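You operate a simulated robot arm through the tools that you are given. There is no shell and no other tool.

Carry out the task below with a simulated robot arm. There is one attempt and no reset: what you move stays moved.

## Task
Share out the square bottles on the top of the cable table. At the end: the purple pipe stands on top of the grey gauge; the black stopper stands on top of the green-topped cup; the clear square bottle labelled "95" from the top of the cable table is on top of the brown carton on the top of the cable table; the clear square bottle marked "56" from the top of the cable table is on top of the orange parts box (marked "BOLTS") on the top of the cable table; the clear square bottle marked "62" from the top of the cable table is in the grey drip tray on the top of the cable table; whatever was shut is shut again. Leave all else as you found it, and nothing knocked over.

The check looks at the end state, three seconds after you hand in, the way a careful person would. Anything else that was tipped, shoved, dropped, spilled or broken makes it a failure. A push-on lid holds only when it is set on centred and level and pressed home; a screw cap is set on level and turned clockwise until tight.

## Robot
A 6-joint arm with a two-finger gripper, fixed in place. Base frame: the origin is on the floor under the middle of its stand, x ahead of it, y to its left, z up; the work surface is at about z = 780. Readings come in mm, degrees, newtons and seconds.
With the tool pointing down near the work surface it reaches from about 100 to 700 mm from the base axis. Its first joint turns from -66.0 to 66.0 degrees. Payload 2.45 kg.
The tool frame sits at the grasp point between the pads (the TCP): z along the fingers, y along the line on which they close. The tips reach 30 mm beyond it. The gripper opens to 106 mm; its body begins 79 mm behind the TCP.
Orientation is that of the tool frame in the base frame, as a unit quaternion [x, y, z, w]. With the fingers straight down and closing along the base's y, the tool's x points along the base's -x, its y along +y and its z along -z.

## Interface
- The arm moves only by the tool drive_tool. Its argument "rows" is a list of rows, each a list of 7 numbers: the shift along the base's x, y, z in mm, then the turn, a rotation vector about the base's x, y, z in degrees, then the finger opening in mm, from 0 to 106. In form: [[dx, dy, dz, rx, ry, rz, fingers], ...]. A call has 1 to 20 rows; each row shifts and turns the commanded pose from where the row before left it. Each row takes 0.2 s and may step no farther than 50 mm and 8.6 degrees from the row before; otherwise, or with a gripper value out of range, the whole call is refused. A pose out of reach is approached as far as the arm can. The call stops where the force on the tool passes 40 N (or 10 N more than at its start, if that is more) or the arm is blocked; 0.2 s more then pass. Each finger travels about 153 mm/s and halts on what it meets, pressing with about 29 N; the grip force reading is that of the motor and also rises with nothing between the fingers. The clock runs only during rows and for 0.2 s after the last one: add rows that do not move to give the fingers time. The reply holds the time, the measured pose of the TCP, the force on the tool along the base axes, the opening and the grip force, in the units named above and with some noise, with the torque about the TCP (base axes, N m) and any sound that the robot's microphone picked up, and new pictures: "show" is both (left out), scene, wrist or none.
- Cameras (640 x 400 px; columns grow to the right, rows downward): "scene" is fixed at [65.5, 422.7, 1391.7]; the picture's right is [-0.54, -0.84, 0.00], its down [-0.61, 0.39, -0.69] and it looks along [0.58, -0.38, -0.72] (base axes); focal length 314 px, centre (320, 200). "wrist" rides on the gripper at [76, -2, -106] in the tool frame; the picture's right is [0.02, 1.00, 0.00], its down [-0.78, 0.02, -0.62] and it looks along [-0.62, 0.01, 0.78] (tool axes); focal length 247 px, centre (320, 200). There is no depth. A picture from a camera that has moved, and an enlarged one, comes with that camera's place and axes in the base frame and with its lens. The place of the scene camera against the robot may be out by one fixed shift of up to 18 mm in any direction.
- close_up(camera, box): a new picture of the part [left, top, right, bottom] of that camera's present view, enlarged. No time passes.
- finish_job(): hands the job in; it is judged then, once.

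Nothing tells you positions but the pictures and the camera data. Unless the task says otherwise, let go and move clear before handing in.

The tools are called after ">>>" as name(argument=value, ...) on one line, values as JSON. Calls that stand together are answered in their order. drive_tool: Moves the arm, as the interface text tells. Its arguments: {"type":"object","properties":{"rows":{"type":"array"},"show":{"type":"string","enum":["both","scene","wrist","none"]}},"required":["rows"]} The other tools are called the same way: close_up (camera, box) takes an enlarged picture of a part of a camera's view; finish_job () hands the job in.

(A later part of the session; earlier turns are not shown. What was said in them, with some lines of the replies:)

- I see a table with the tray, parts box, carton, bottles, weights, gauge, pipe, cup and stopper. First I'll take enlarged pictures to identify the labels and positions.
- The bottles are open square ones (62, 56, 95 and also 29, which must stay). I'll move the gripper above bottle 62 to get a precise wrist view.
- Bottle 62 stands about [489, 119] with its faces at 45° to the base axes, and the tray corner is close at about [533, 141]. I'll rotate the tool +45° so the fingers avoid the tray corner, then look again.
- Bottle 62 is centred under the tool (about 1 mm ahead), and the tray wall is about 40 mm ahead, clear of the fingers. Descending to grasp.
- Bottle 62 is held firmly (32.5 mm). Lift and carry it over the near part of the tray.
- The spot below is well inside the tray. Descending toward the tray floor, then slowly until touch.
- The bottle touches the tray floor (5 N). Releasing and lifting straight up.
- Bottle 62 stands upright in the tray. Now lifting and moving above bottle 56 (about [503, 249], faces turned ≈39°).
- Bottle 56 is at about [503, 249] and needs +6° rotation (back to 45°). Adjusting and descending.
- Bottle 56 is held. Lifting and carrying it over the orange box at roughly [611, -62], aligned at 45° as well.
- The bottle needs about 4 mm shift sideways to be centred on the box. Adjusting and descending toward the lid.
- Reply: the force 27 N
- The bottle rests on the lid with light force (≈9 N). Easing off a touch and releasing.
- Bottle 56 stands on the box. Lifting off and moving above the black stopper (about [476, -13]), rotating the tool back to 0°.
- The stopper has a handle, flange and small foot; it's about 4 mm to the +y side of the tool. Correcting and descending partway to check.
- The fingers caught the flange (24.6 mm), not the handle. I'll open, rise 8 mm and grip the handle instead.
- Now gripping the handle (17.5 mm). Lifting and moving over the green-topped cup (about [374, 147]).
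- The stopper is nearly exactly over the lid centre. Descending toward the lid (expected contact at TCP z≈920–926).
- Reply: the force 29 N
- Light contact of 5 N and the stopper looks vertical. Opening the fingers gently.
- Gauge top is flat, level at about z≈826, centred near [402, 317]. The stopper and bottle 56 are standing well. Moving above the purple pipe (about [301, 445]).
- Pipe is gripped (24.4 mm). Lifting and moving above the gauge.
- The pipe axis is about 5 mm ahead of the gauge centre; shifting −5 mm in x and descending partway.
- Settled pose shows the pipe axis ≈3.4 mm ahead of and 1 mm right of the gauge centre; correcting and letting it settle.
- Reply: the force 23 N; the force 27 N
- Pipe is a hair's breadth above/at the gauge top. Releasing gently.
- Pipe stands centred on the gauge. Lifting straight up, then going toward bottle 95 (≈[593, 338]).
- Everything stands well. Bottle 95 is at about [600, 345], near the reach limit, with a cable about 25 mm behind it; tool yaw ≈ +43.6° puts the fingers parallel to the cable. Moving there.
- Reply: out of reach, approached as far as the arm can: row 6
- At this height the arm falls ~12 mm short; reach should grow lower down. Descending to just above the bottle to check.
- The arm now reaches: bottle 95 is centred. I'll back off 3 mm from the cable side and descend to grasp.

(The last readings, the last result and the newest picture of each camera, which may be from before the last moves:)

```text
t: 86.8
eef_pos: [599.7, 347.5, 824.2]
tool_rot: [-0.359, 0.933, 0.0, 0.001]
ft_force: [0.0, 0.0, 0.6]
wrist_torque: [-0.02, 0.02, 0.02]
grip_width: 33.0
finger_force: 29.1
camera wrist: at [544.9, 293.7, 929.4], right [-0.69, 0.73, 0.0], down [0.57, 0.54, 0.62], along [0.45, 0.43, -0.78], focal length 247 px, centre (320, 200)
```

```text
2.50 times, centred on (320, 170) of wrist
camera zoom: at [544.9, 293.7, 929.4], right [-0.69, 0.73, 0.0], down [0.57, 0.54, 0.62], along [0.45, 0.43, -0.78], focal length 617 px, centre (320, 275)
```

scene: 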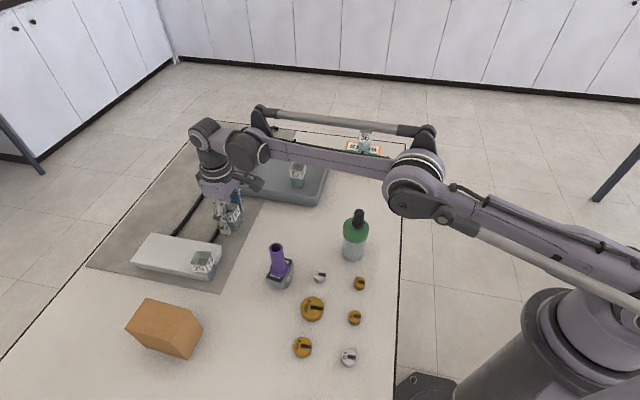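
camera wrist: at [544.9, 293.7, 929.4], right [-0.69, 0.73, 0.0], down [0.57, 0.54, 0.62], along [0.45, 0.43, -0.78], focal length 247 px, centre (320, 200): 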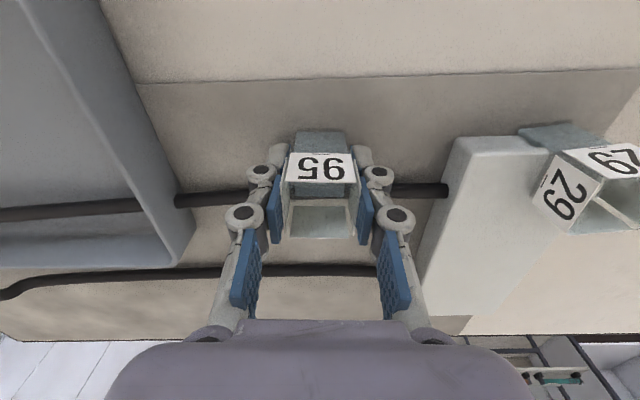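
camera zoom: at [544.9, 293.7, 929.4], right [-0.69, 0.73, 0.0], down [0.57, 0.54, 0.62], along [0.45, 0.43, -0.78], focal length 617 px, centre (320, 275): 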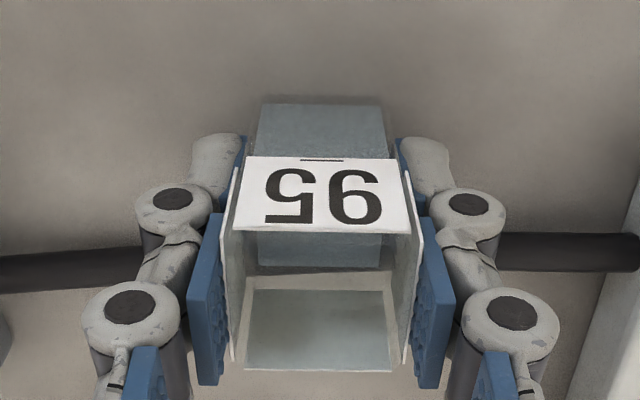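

Bottle 95 is gripped (33 mm). Lifting while moving inward (reach limit), then up to travel height.

>>> drive_tool(rows=[[0, 0, 6, 0, 0, 0, 20], [0, 0, 10, 0, 0, 0, 20], [-2, -1, 15, 0, 0, 0, 20], [-6, -3, 16, 0, 0, 0, 20], [-8, -4, 16, 0, 0, 0, 20], [-8, -4, 16, 0, 0, 0, 20], [-8, -4, 16, 0, 0, 0, 20], [-8, -4, 20, 0, 0, 0, 20], [0, 0, 20, 0, 0, 0, 20], [0, 0, 15, 0, 0, 0, 20], [0, 0, 0, 0, 0, 0, 20]])

```text
t: 89.2
eef_pos: [564.1, 323.3, 972.1]
tool_rot: [-0.36, 0.933, 0.0, 0.001]
ft_force: [-0.4, -0.6, -0.6]
wrist_torque: [0.03, -0.02, 0.0]
grip_width: 32.7
finger_force: 29.5
camera wrist: at [507.7, 271.4, 1078.0], right [-0.69, 0.73, 0.0], down [0.57, 0.54, 0.62], along [0.45, 0.43, -0.78], focal length 247 px, centre (320, 200)
```

scene: 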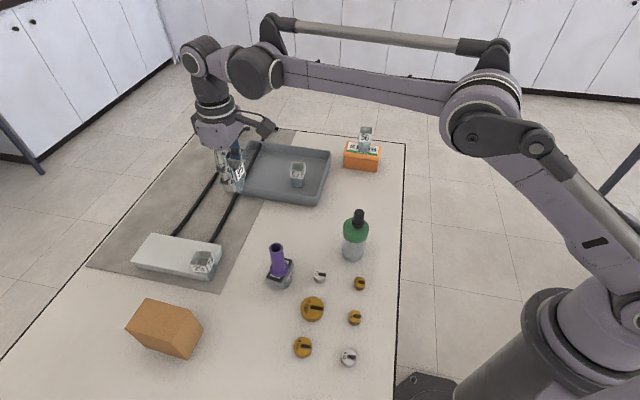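
wrist: 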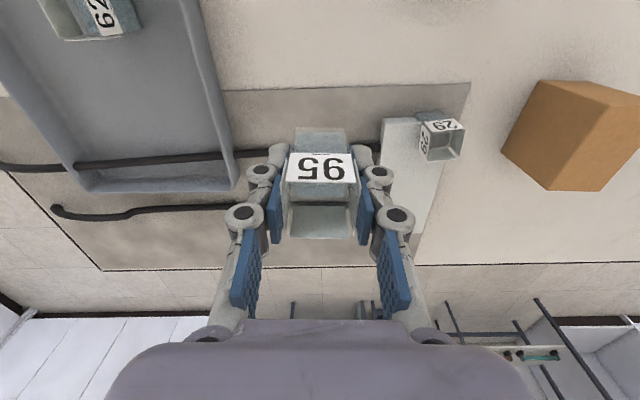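

>>> drive_tool(rows=[[-9, 12, 0, 0, 0, 0, 20], [-18, 23, 0, 0, 0, 0, 20], [-18, 23, 0, 0, 0, 0, 20], [-18, 23, 0, 0, 0, 0, 20], [-18, 23, 0, 0, 0, 0, 20], [-18, 23, 0, 0, 0, 0, 20], [-18, 23, 0, 0, 0, 0, 20], [-18, 23, 0, 0, 0, 0, 20], [-18, 23, 0, 0, 0, 0, 20], [-9, 11, 0, 0, 0, 0, 20], [-5, 6, 0, 0, 0, 0, 20], [0, 0, 0, 0, 0, 0, 20], [0, 0, 0, 0, 0, 0, 20], [0, 0, 0, 0, 0, 0, 20]])

>>> close_up(camera="wrist", box=[200, 20, 440, 220])

>>> close_up(camera="scene", box=[100, 220, 240, 370])

```text
t: 92.2
eef_pos: [394.0, 537.3, 973.0]
tool_rot: [-0.359, 0.933, 0.0, 0.001]
ft_force: [-0.1, 0.4, 0.1]
wrist_torque: [0.01, -0.02, -0.02]
grip_width: 32.7
finger_force: 28.8
camera wrist: at [339.5, 485.3, 1078.4], right [-0.69, 0.73, 0.0], down [0.57, 0.54, 0.62], along [0.45, 0.43, -0.78], focal length 247 px, centre (320, 200)
```

scene: 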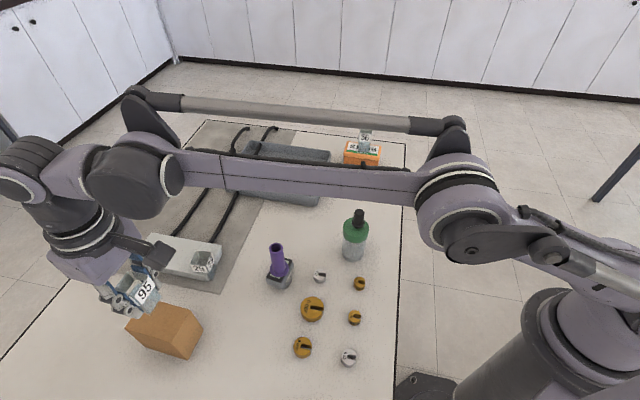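
wrist: 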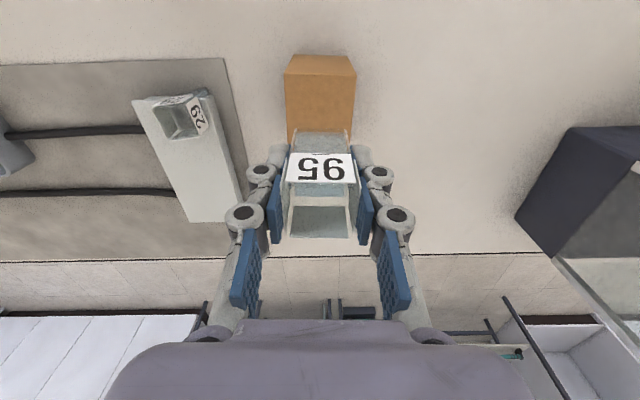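

```text
2.00 times, centred on (320, 120) of wrist
camera zoom: at [339.5, 485.3, 1078.4], right [-0.69, 0.73, 0.0], down [0.57, 0.54, 0.62], along [0.45, 0.43, -0.78], focal length 494 px, centre (320, 360)
```

zoom: 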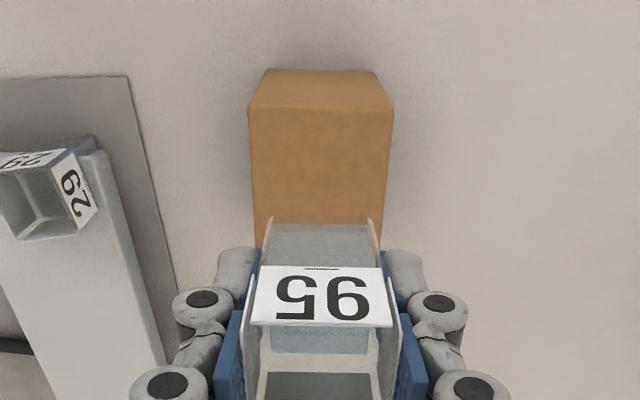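

```text
2.67 times, centred on (170, 295) of scene
camera zoom: at [65.5, 422.7, 1391.7], right [-0.54, -0.84, 0.0], down [-0.61, 0.39, -0.69], along [0.58, -0.38, -0.72], focal length 839 px, centre (720, -53)
```

zoom: 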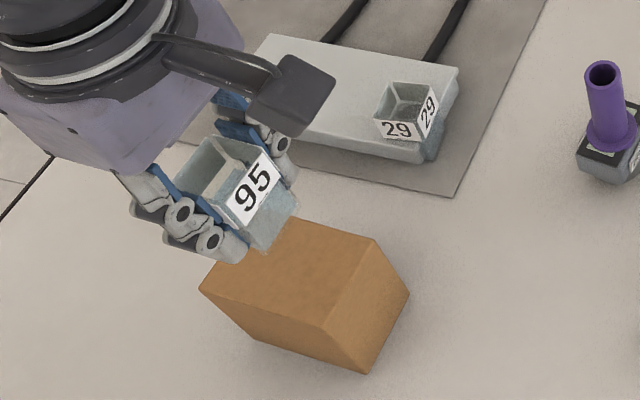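

The carton top (z≈867) is right below and aligned with the bottle. Shifting 5 mm forward for centring and descending.

>>> drive_tool(rows=[[1.2, 1.2, -8, 0, 0, 0, 20], [1.2, 1.2, -14, 0, 0, 0, 20], [1.2, 1.1, -12, 0, 0, 0, 20], [0, 0, -8, 0, 0, 0, 20], [0, 0, -6, 0, 0, 0, 20], [0, 0, 0, 0, 0, 0, 20], [0, 0, 0, 0, 0, 0, 20]])

>>> close_up(camera="wrist", box=[200, 20, 440, 220])

>>> close_up(camera="scene", box=[100, 240, 240, 380])

```text
t: 93.8
eef_pos: [399.4, 542.4, 925.5]
tool_rot: [-0.359, 0.933, 0.001, 0.001]
ft_force: [-0.8, -0.4, -1.2]
wrist_torque: [-0.04, -0.01, 0.0]
grip_width: 33.0
finger_force: 28.9
camera wrist: at [344.3, 489.1, 1031.0], right [-0.69, 0.73, 0.0], down [0.57, 0.54, 0.62], along [0.45, 0.43, -0.78], focal length 247 px, centre (320, 200)
```

scene: 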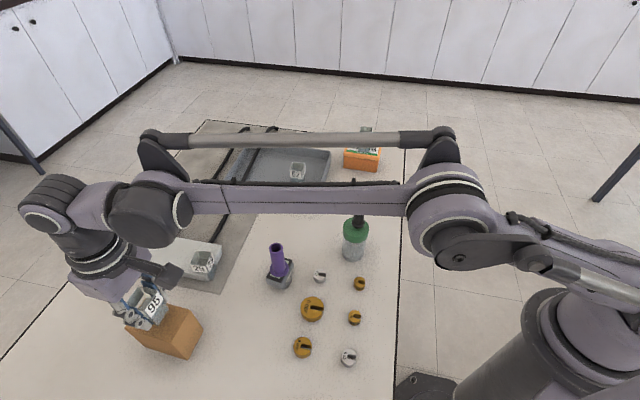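
wrist: 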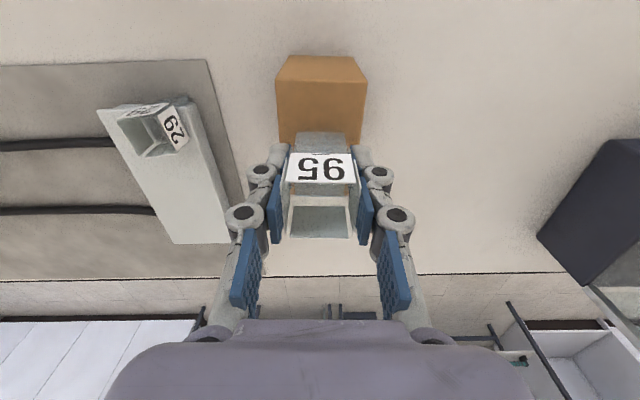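

```text
2.00 times, centred on (320, 120) of wrist
camera zoom: at [344.3, 489.1, 1031.0], right [-0.69, 0.73, 0.0], down [0.57, 0.54, 0.62], along [0.45, 0.43, -0.78], focal length 494 px, centre (320, 360)
```

zoom: 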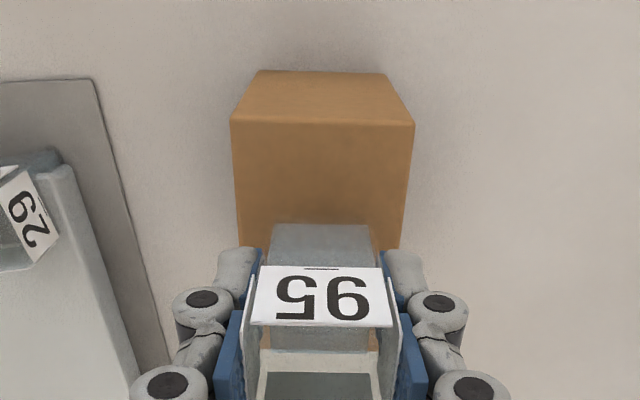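

```text
2.86 times, centred on (170, 310) of scene
camera zoom: at [65.5, 422.7, 1391.7], right [-0.54, -0.84, 0.0], down [-0.61, 0.39, -0.69], along [0.58, -0.38, -0.72], focal length 899 px, centre (749, -114)
```

zoom: 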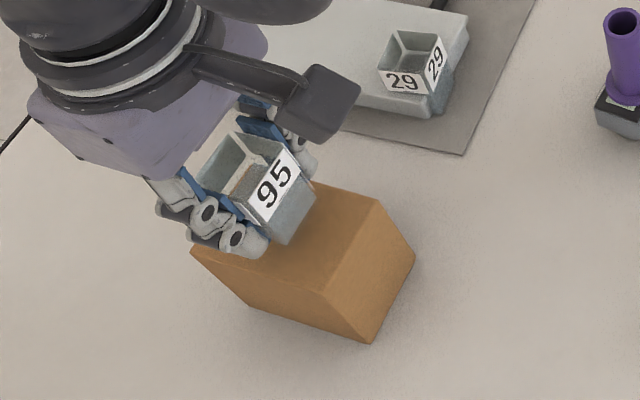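

>>> drive_tool(rows=[[0, 0, -4, 0, 0, 0, 20], [0, 0, -3, 0, 0, 0, 20], [0, 0, -2, 0, 0, 0, 20], [0, 0, 0, 0, 0, 0, 20], [0, 0, 0, 0, 0, 0, 20]], show="none")

```text
t: 95.0
eef_pos: [398.7, 542.9, 915.8]
tool_rot: [-0.359, 0.933, 0.0, 0.0]
ft_force: [0.0, -0.3, -0.2]
wrist_torque: [0.0, -0.03, 0.02]
grip_width: 32.9
finger_force: 28.7
```

>>> drive_tool(rows=[[0, 0, -1, 0, 0, 0, 20], [0, 0, -1, 0, 0, 0, 20], [0, 0, -0.7, 0, 0, 0, 20], [0, 0, 0, 0, 0, 0, 20]], show="none")

```text
t: 96.0
eef_pos: [397.6, 542.8, 914.1]
tool_rot: [-0.359, 0.933, 0.0, 0.0]
ft_force: [-0.3, -0.3, -0.8]
wrist_torque: [0.02, -0.04, -0.02]
grip_width: 32.8
finger_force: 29.1
```

>>> drive_tool(rows=[[0, 0, -0.8, 0, 0, 0, 20], [0, 0, -0.8, 0, 0, 0, 20], [0, 0, 0, 0, 0, 0, 20]], show="none")

```text
t: 96.8
eef_pos: [397.0, 543.3, 912.5]
tool_rot: [-0.36, 0.933, 0.0, 0.001]
ft_force: [0.0, -0.8, -0.7]
wrist_torque: [-0.04, 0.01, 0.01]
grip_width: 33.0
finger_force: 28.5
```

>>> drive_tool(rows=[[0, 0, -0.7, 0, 0, 0, 20], [0, 0, -0.7, 0, 0, 0, 20], [0, 0, 0, 0, 0, 0, 20]], show="none")

```text
t: 97.6
eef_pos: [399.3, 543.2, 911.0]
tool_rot: [-0.359, 0.933, 0.001, 0.001]
ft_force: [1.6, 1.6, 8.0]
wrist_torque: [0.07, -0.1, -0.01]
grip_width: 33.0
finger_force: 28.5
```

Contact with the carton at ~8 N. Checking that it has settled, then releasing.

>>> drive_tool(rows=[[0, 0, 0, 0, 0, 0, 20], [0, 0, 0, 0, 0, 0, 20]], show="none")

```text
t: 98.2
eef_pos: [395.5, 542.6, 912.7]
tool_rot: [-0.359, 0.933, 0.001, 0.001]
ft_force: [2.2, 1.7, 12.0]
wrist_torque: [0.09, -0.14, 0.03]
grip_width: 33.0
finger_force: 29.3
```

>>> drive_tool(rows=[[0, 0, 0.25, 0, 0, 0, 20], [0, 0, 0, 0, 0, 0, 20], [0, 0, 0, 0, 0, 0, 33], [0, 0, 0, 0, 0, 0, 36], [0, 0, 0, 0, 0, 0, 42], [0, 0, 0, 0, 0, 0, 50], [0, 0, 0, 0, 0, 0, 58], [0, 0, 0, 0, 0, 0, 58]])

>>> close_up(camera="scene", box=[100, 240, 240, 380])

>>> close_up(camera="wrist", box=[220, 60, 420, 250])

```text
t: 100.0
eef_pos: [397.0, 542.7, 911.2]
tool_rot: [-0.359, 0.933, 0.0, 0.001]
ft_force: [-0.1, 0.0, -1.3]
wrist_torque: [-0.02, 0.01, 0.03]
grip_width: 58.1
finger_force: 0.1
camera wrist: at [342.3, 490.3, 1017.0], right [-0.69, 0.73, 0.0], down [0.57, 0.54, 0.62], along [0.45, 0.43, -0.78], focal length 247 px, centre (320, 200)
```

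scene: 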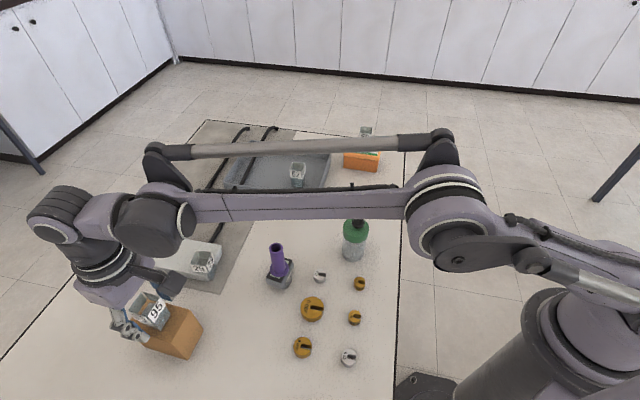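
wrist: 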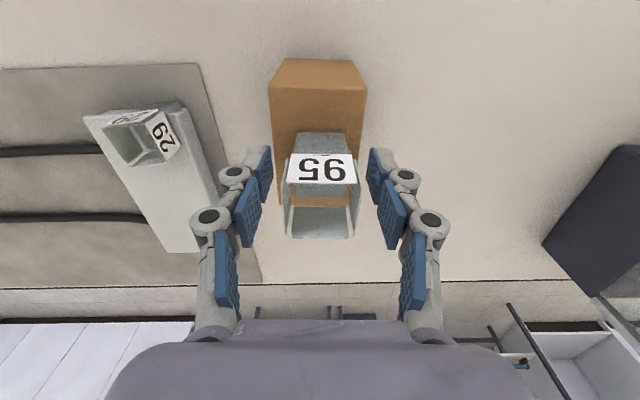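

```text
2.86 times, centred on (170, 310) of scene
camera zoom: at [65.5, 422.7, 1391.7], right [-0.54, -0.84, 0.0], down [-0.61, 0.39, -0.69], along [0.58, -0.38, -0.72], focal length 899 px, centre (749, -114)
```

zoom: 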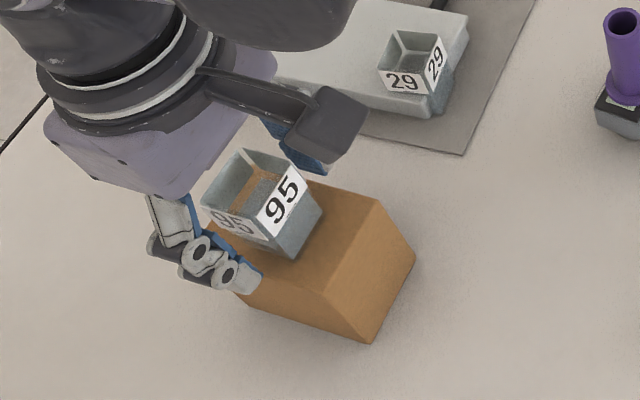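

```text
2.11 times, centred on (320, 155) of wrist
camera zoom: at [342.3, 490.3, 1017.0], right [-0.69, 0.73, 0.0], down [0.57, 0.54, 0.62], along [0.45, 0.43, -0.78], focal length 520 px, centre (320, 295)
```

zoom: 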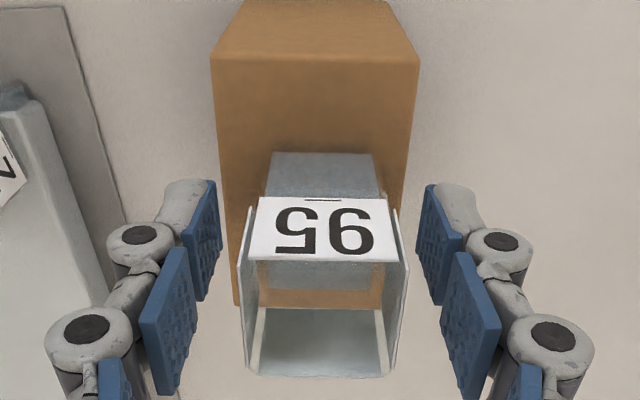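

Bottle 95 stands on the carton. Lifting clear and retreating.

>>> drive_tool(rows=[[0, 0, 8, 0, 0, 0, 58], [0, 0, 14, 0, 0, 0, 58], [-0.7, -0.7, 16, 0, 0, 0, 60], [-1, -1, 16, 0, 0, 0, 62], [-1, -1, 16, 0, 0, 0, 64], [-2, -2, 16, 0, 0, 0, 66], [-10, -15, 20, 0, 0, 0, 66], [-10, -30, 20, 0, 0, 0, 66], [-5, -40, 20, 0, 0, 0, 66], [0, -45, 20, 0, 0, 0, 66], [0, -45, 10, 0, 0, 0, 66], [0, -45, 5, 0, 0, -6, 66], [0, -45, 0, 0, 0, -8, 66], [0, -45, 0, 0, 0, -8, 66], [0, -45, 0, 0, 0, -8, 66], [0, -30, 0, 0, 0, -8, 66], [0, -20, 0, 0, 0, -4, 66], [0, 0, 0, 0, 0, 0, 66]])

>>> close_up(camera="scene", box=[90, 230, 310, 390])

>>> close_up(camera="scene", box=[220, 110, 420, 270])

```text
t: 103.8
eef_pos: [370.4, 132.8, 1092.6]
tool_rot: [0.0, 1.0, 0.001, 0.002]
ft_force: [-0.3, 0.1, 0.5]
wrist_torque: [-0.02, 0.03, -0.03]
grip_width: 66.3
finger_force: 0.0
camera wrist: at [294.6, 130.4, 1198.0], right [-0.02, 1.0, 0.0], down [0.78, 0.02, 0.62], along [0.62, 0.01, -0.78], focal length 247 px, centre (320, 200)
```

scene: 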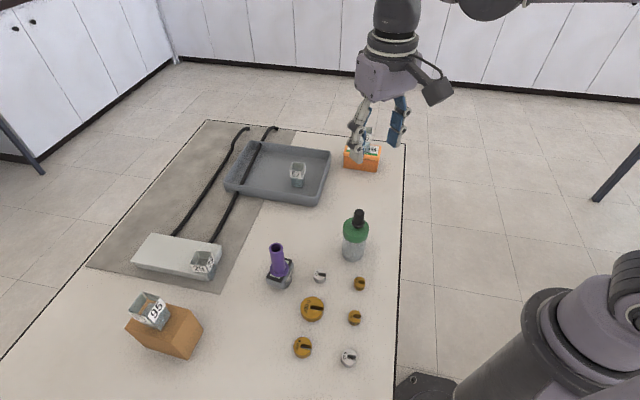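
wrist: 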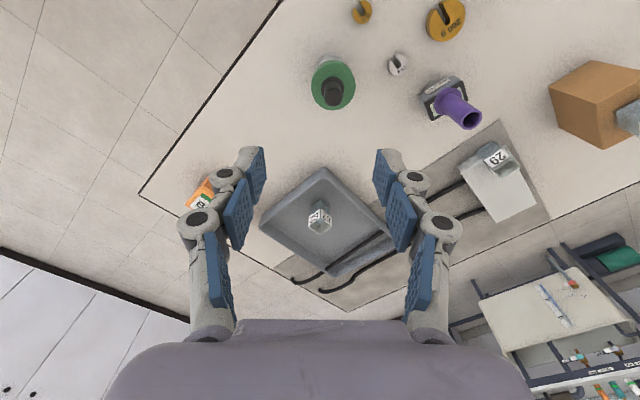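

```text
2.50 times, centred on (200, 310) of scene
camera zoom: at [65.5, 422.7, 1391.7], right [-0.54, -0.84, 0.0], down [-0.61, 0.39, -0.69], along [0.58, -0.38, -0.72], focal length 786 px, centre (620, -75)
```

zoom: 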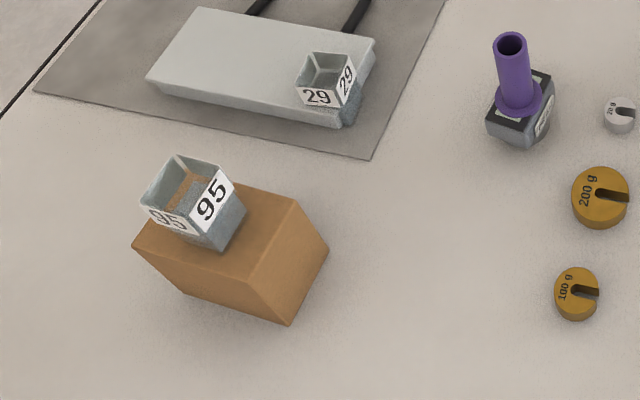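

```text
2.50 times, centred on (320, 190) of scene
camera zoom: at [65.5, 422.7, 1391.7], right [-0.54, -0.84, 0.0], down [-0.61, 0.39, -0.69], along [0.58, -0.38, -0.72], focal length 786 px, centre (320, 225)
```

zoom: 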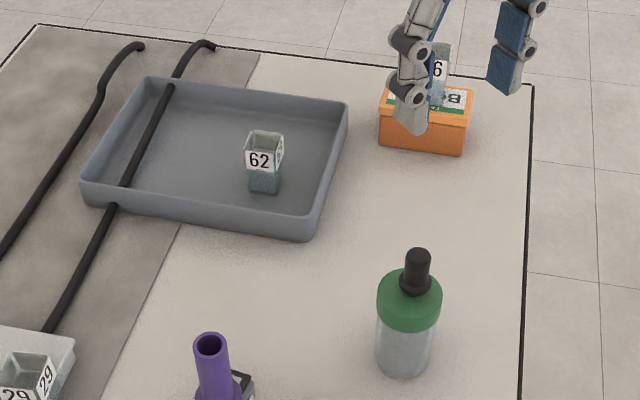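

>>> drive_tool(rows=[[-40, 20, 10, 0, 0, 0, 66], [-40, 20, 0, 0, 0, 0, 66], [0, 0, 0, 0, 0, 0, 66], [0, 0, 0, 0, 0, 0, 66]], show="both")

>>> close_up(camera="wrist", box=[160, 60, 640, 300])

```text
t: 104.8
eef_pos: [289.4, 171.6, 1100.8]
tool_rot: [-0.001, 1.0, -0.001, 0.001]
ft_force: [-0.5, -0.1, 0.7]
wrist_torque: [0.03, 0.0, -0.01]
grip_width: 65.9
finger_force: 0.1
camera wrist: at [214.0, 170.0, 1206.0], right [-0.02, 1.0, 0.0], down [0.78, 0.02, 0.62], along [0.62, 0.01, -0.78], focal length 247 px, centre (320, 200)
```

scene: 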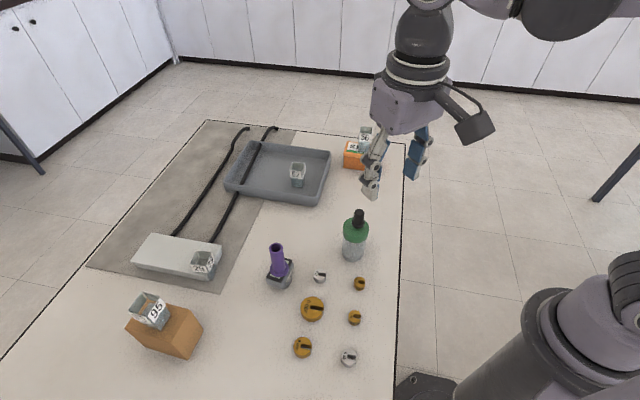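
wrist: 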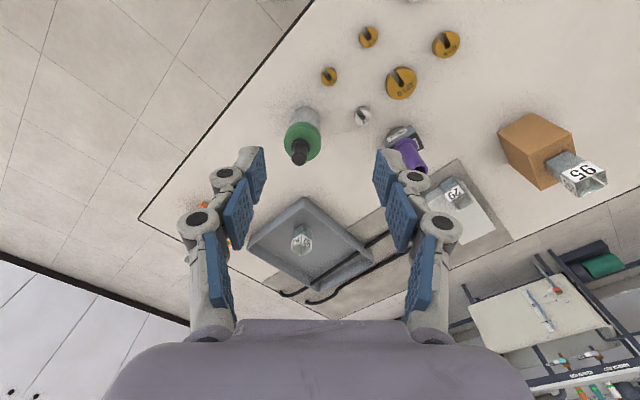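

```text
1.33 times, centred on (400, 180) of wrist
camera zoom: at [214.0, 170.0, 1206.0], right [-0.02, 1.0, 0.0], down [0.78, 0.02, 0.62], along [0.62, 0.01, -0.78], focal length 329 px, centre (213, 227)
```

zoom: 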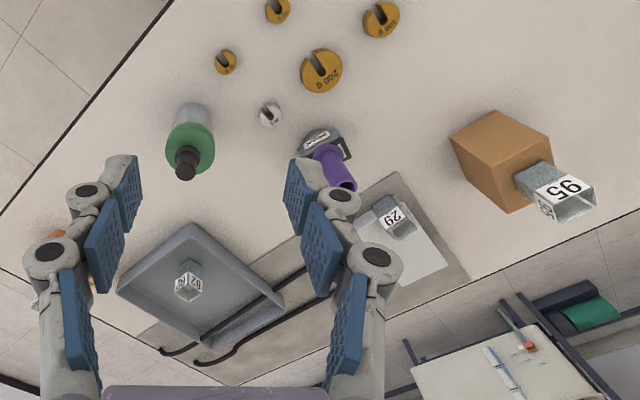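

Everything is where the task wants it. The pipe stands on the gauge, the stopper on the green-topped cup, bottle 95 on the carton and 56 on the BOLTS box, and 62 is in the tray. Bottle 29, the weights and the cables are untouched, nothing was opened, and the arm is clear, so I'm handing in.

>>> finish_job()

```text
The job is handed in.
```

I handed the job in with all five items where you asked. The last pictures show them standing upright and nothing knocked over. The check result hasn't come back to me.

- **Purple pipe:** stands centred on the grey gauge, flange down. The flange is slightly wider than the gauge top, so it overhangs by a few millimetres.
- **Black stopper:** stands on the lid of the green-topped cup. The lid was never opened.
- **Bottle 95:** stands on the brown carton.
- **Bottle 56:** stands on the orange BOLTS box. The box was never opened.
- **Bottle 62:** stands in the grey drip tray, near the side closest to the robot.

I touched the gauge top with up to about 27 N before easing off and letting go of the pipe. On the first try at the stopper the fingers closed on its flange, so I let go, rose 8 mm and gripped the handle instead. It stayed upright.

Bottle 29, the weights and the cables look undisturbed. The gripper is empty and clear of everything.
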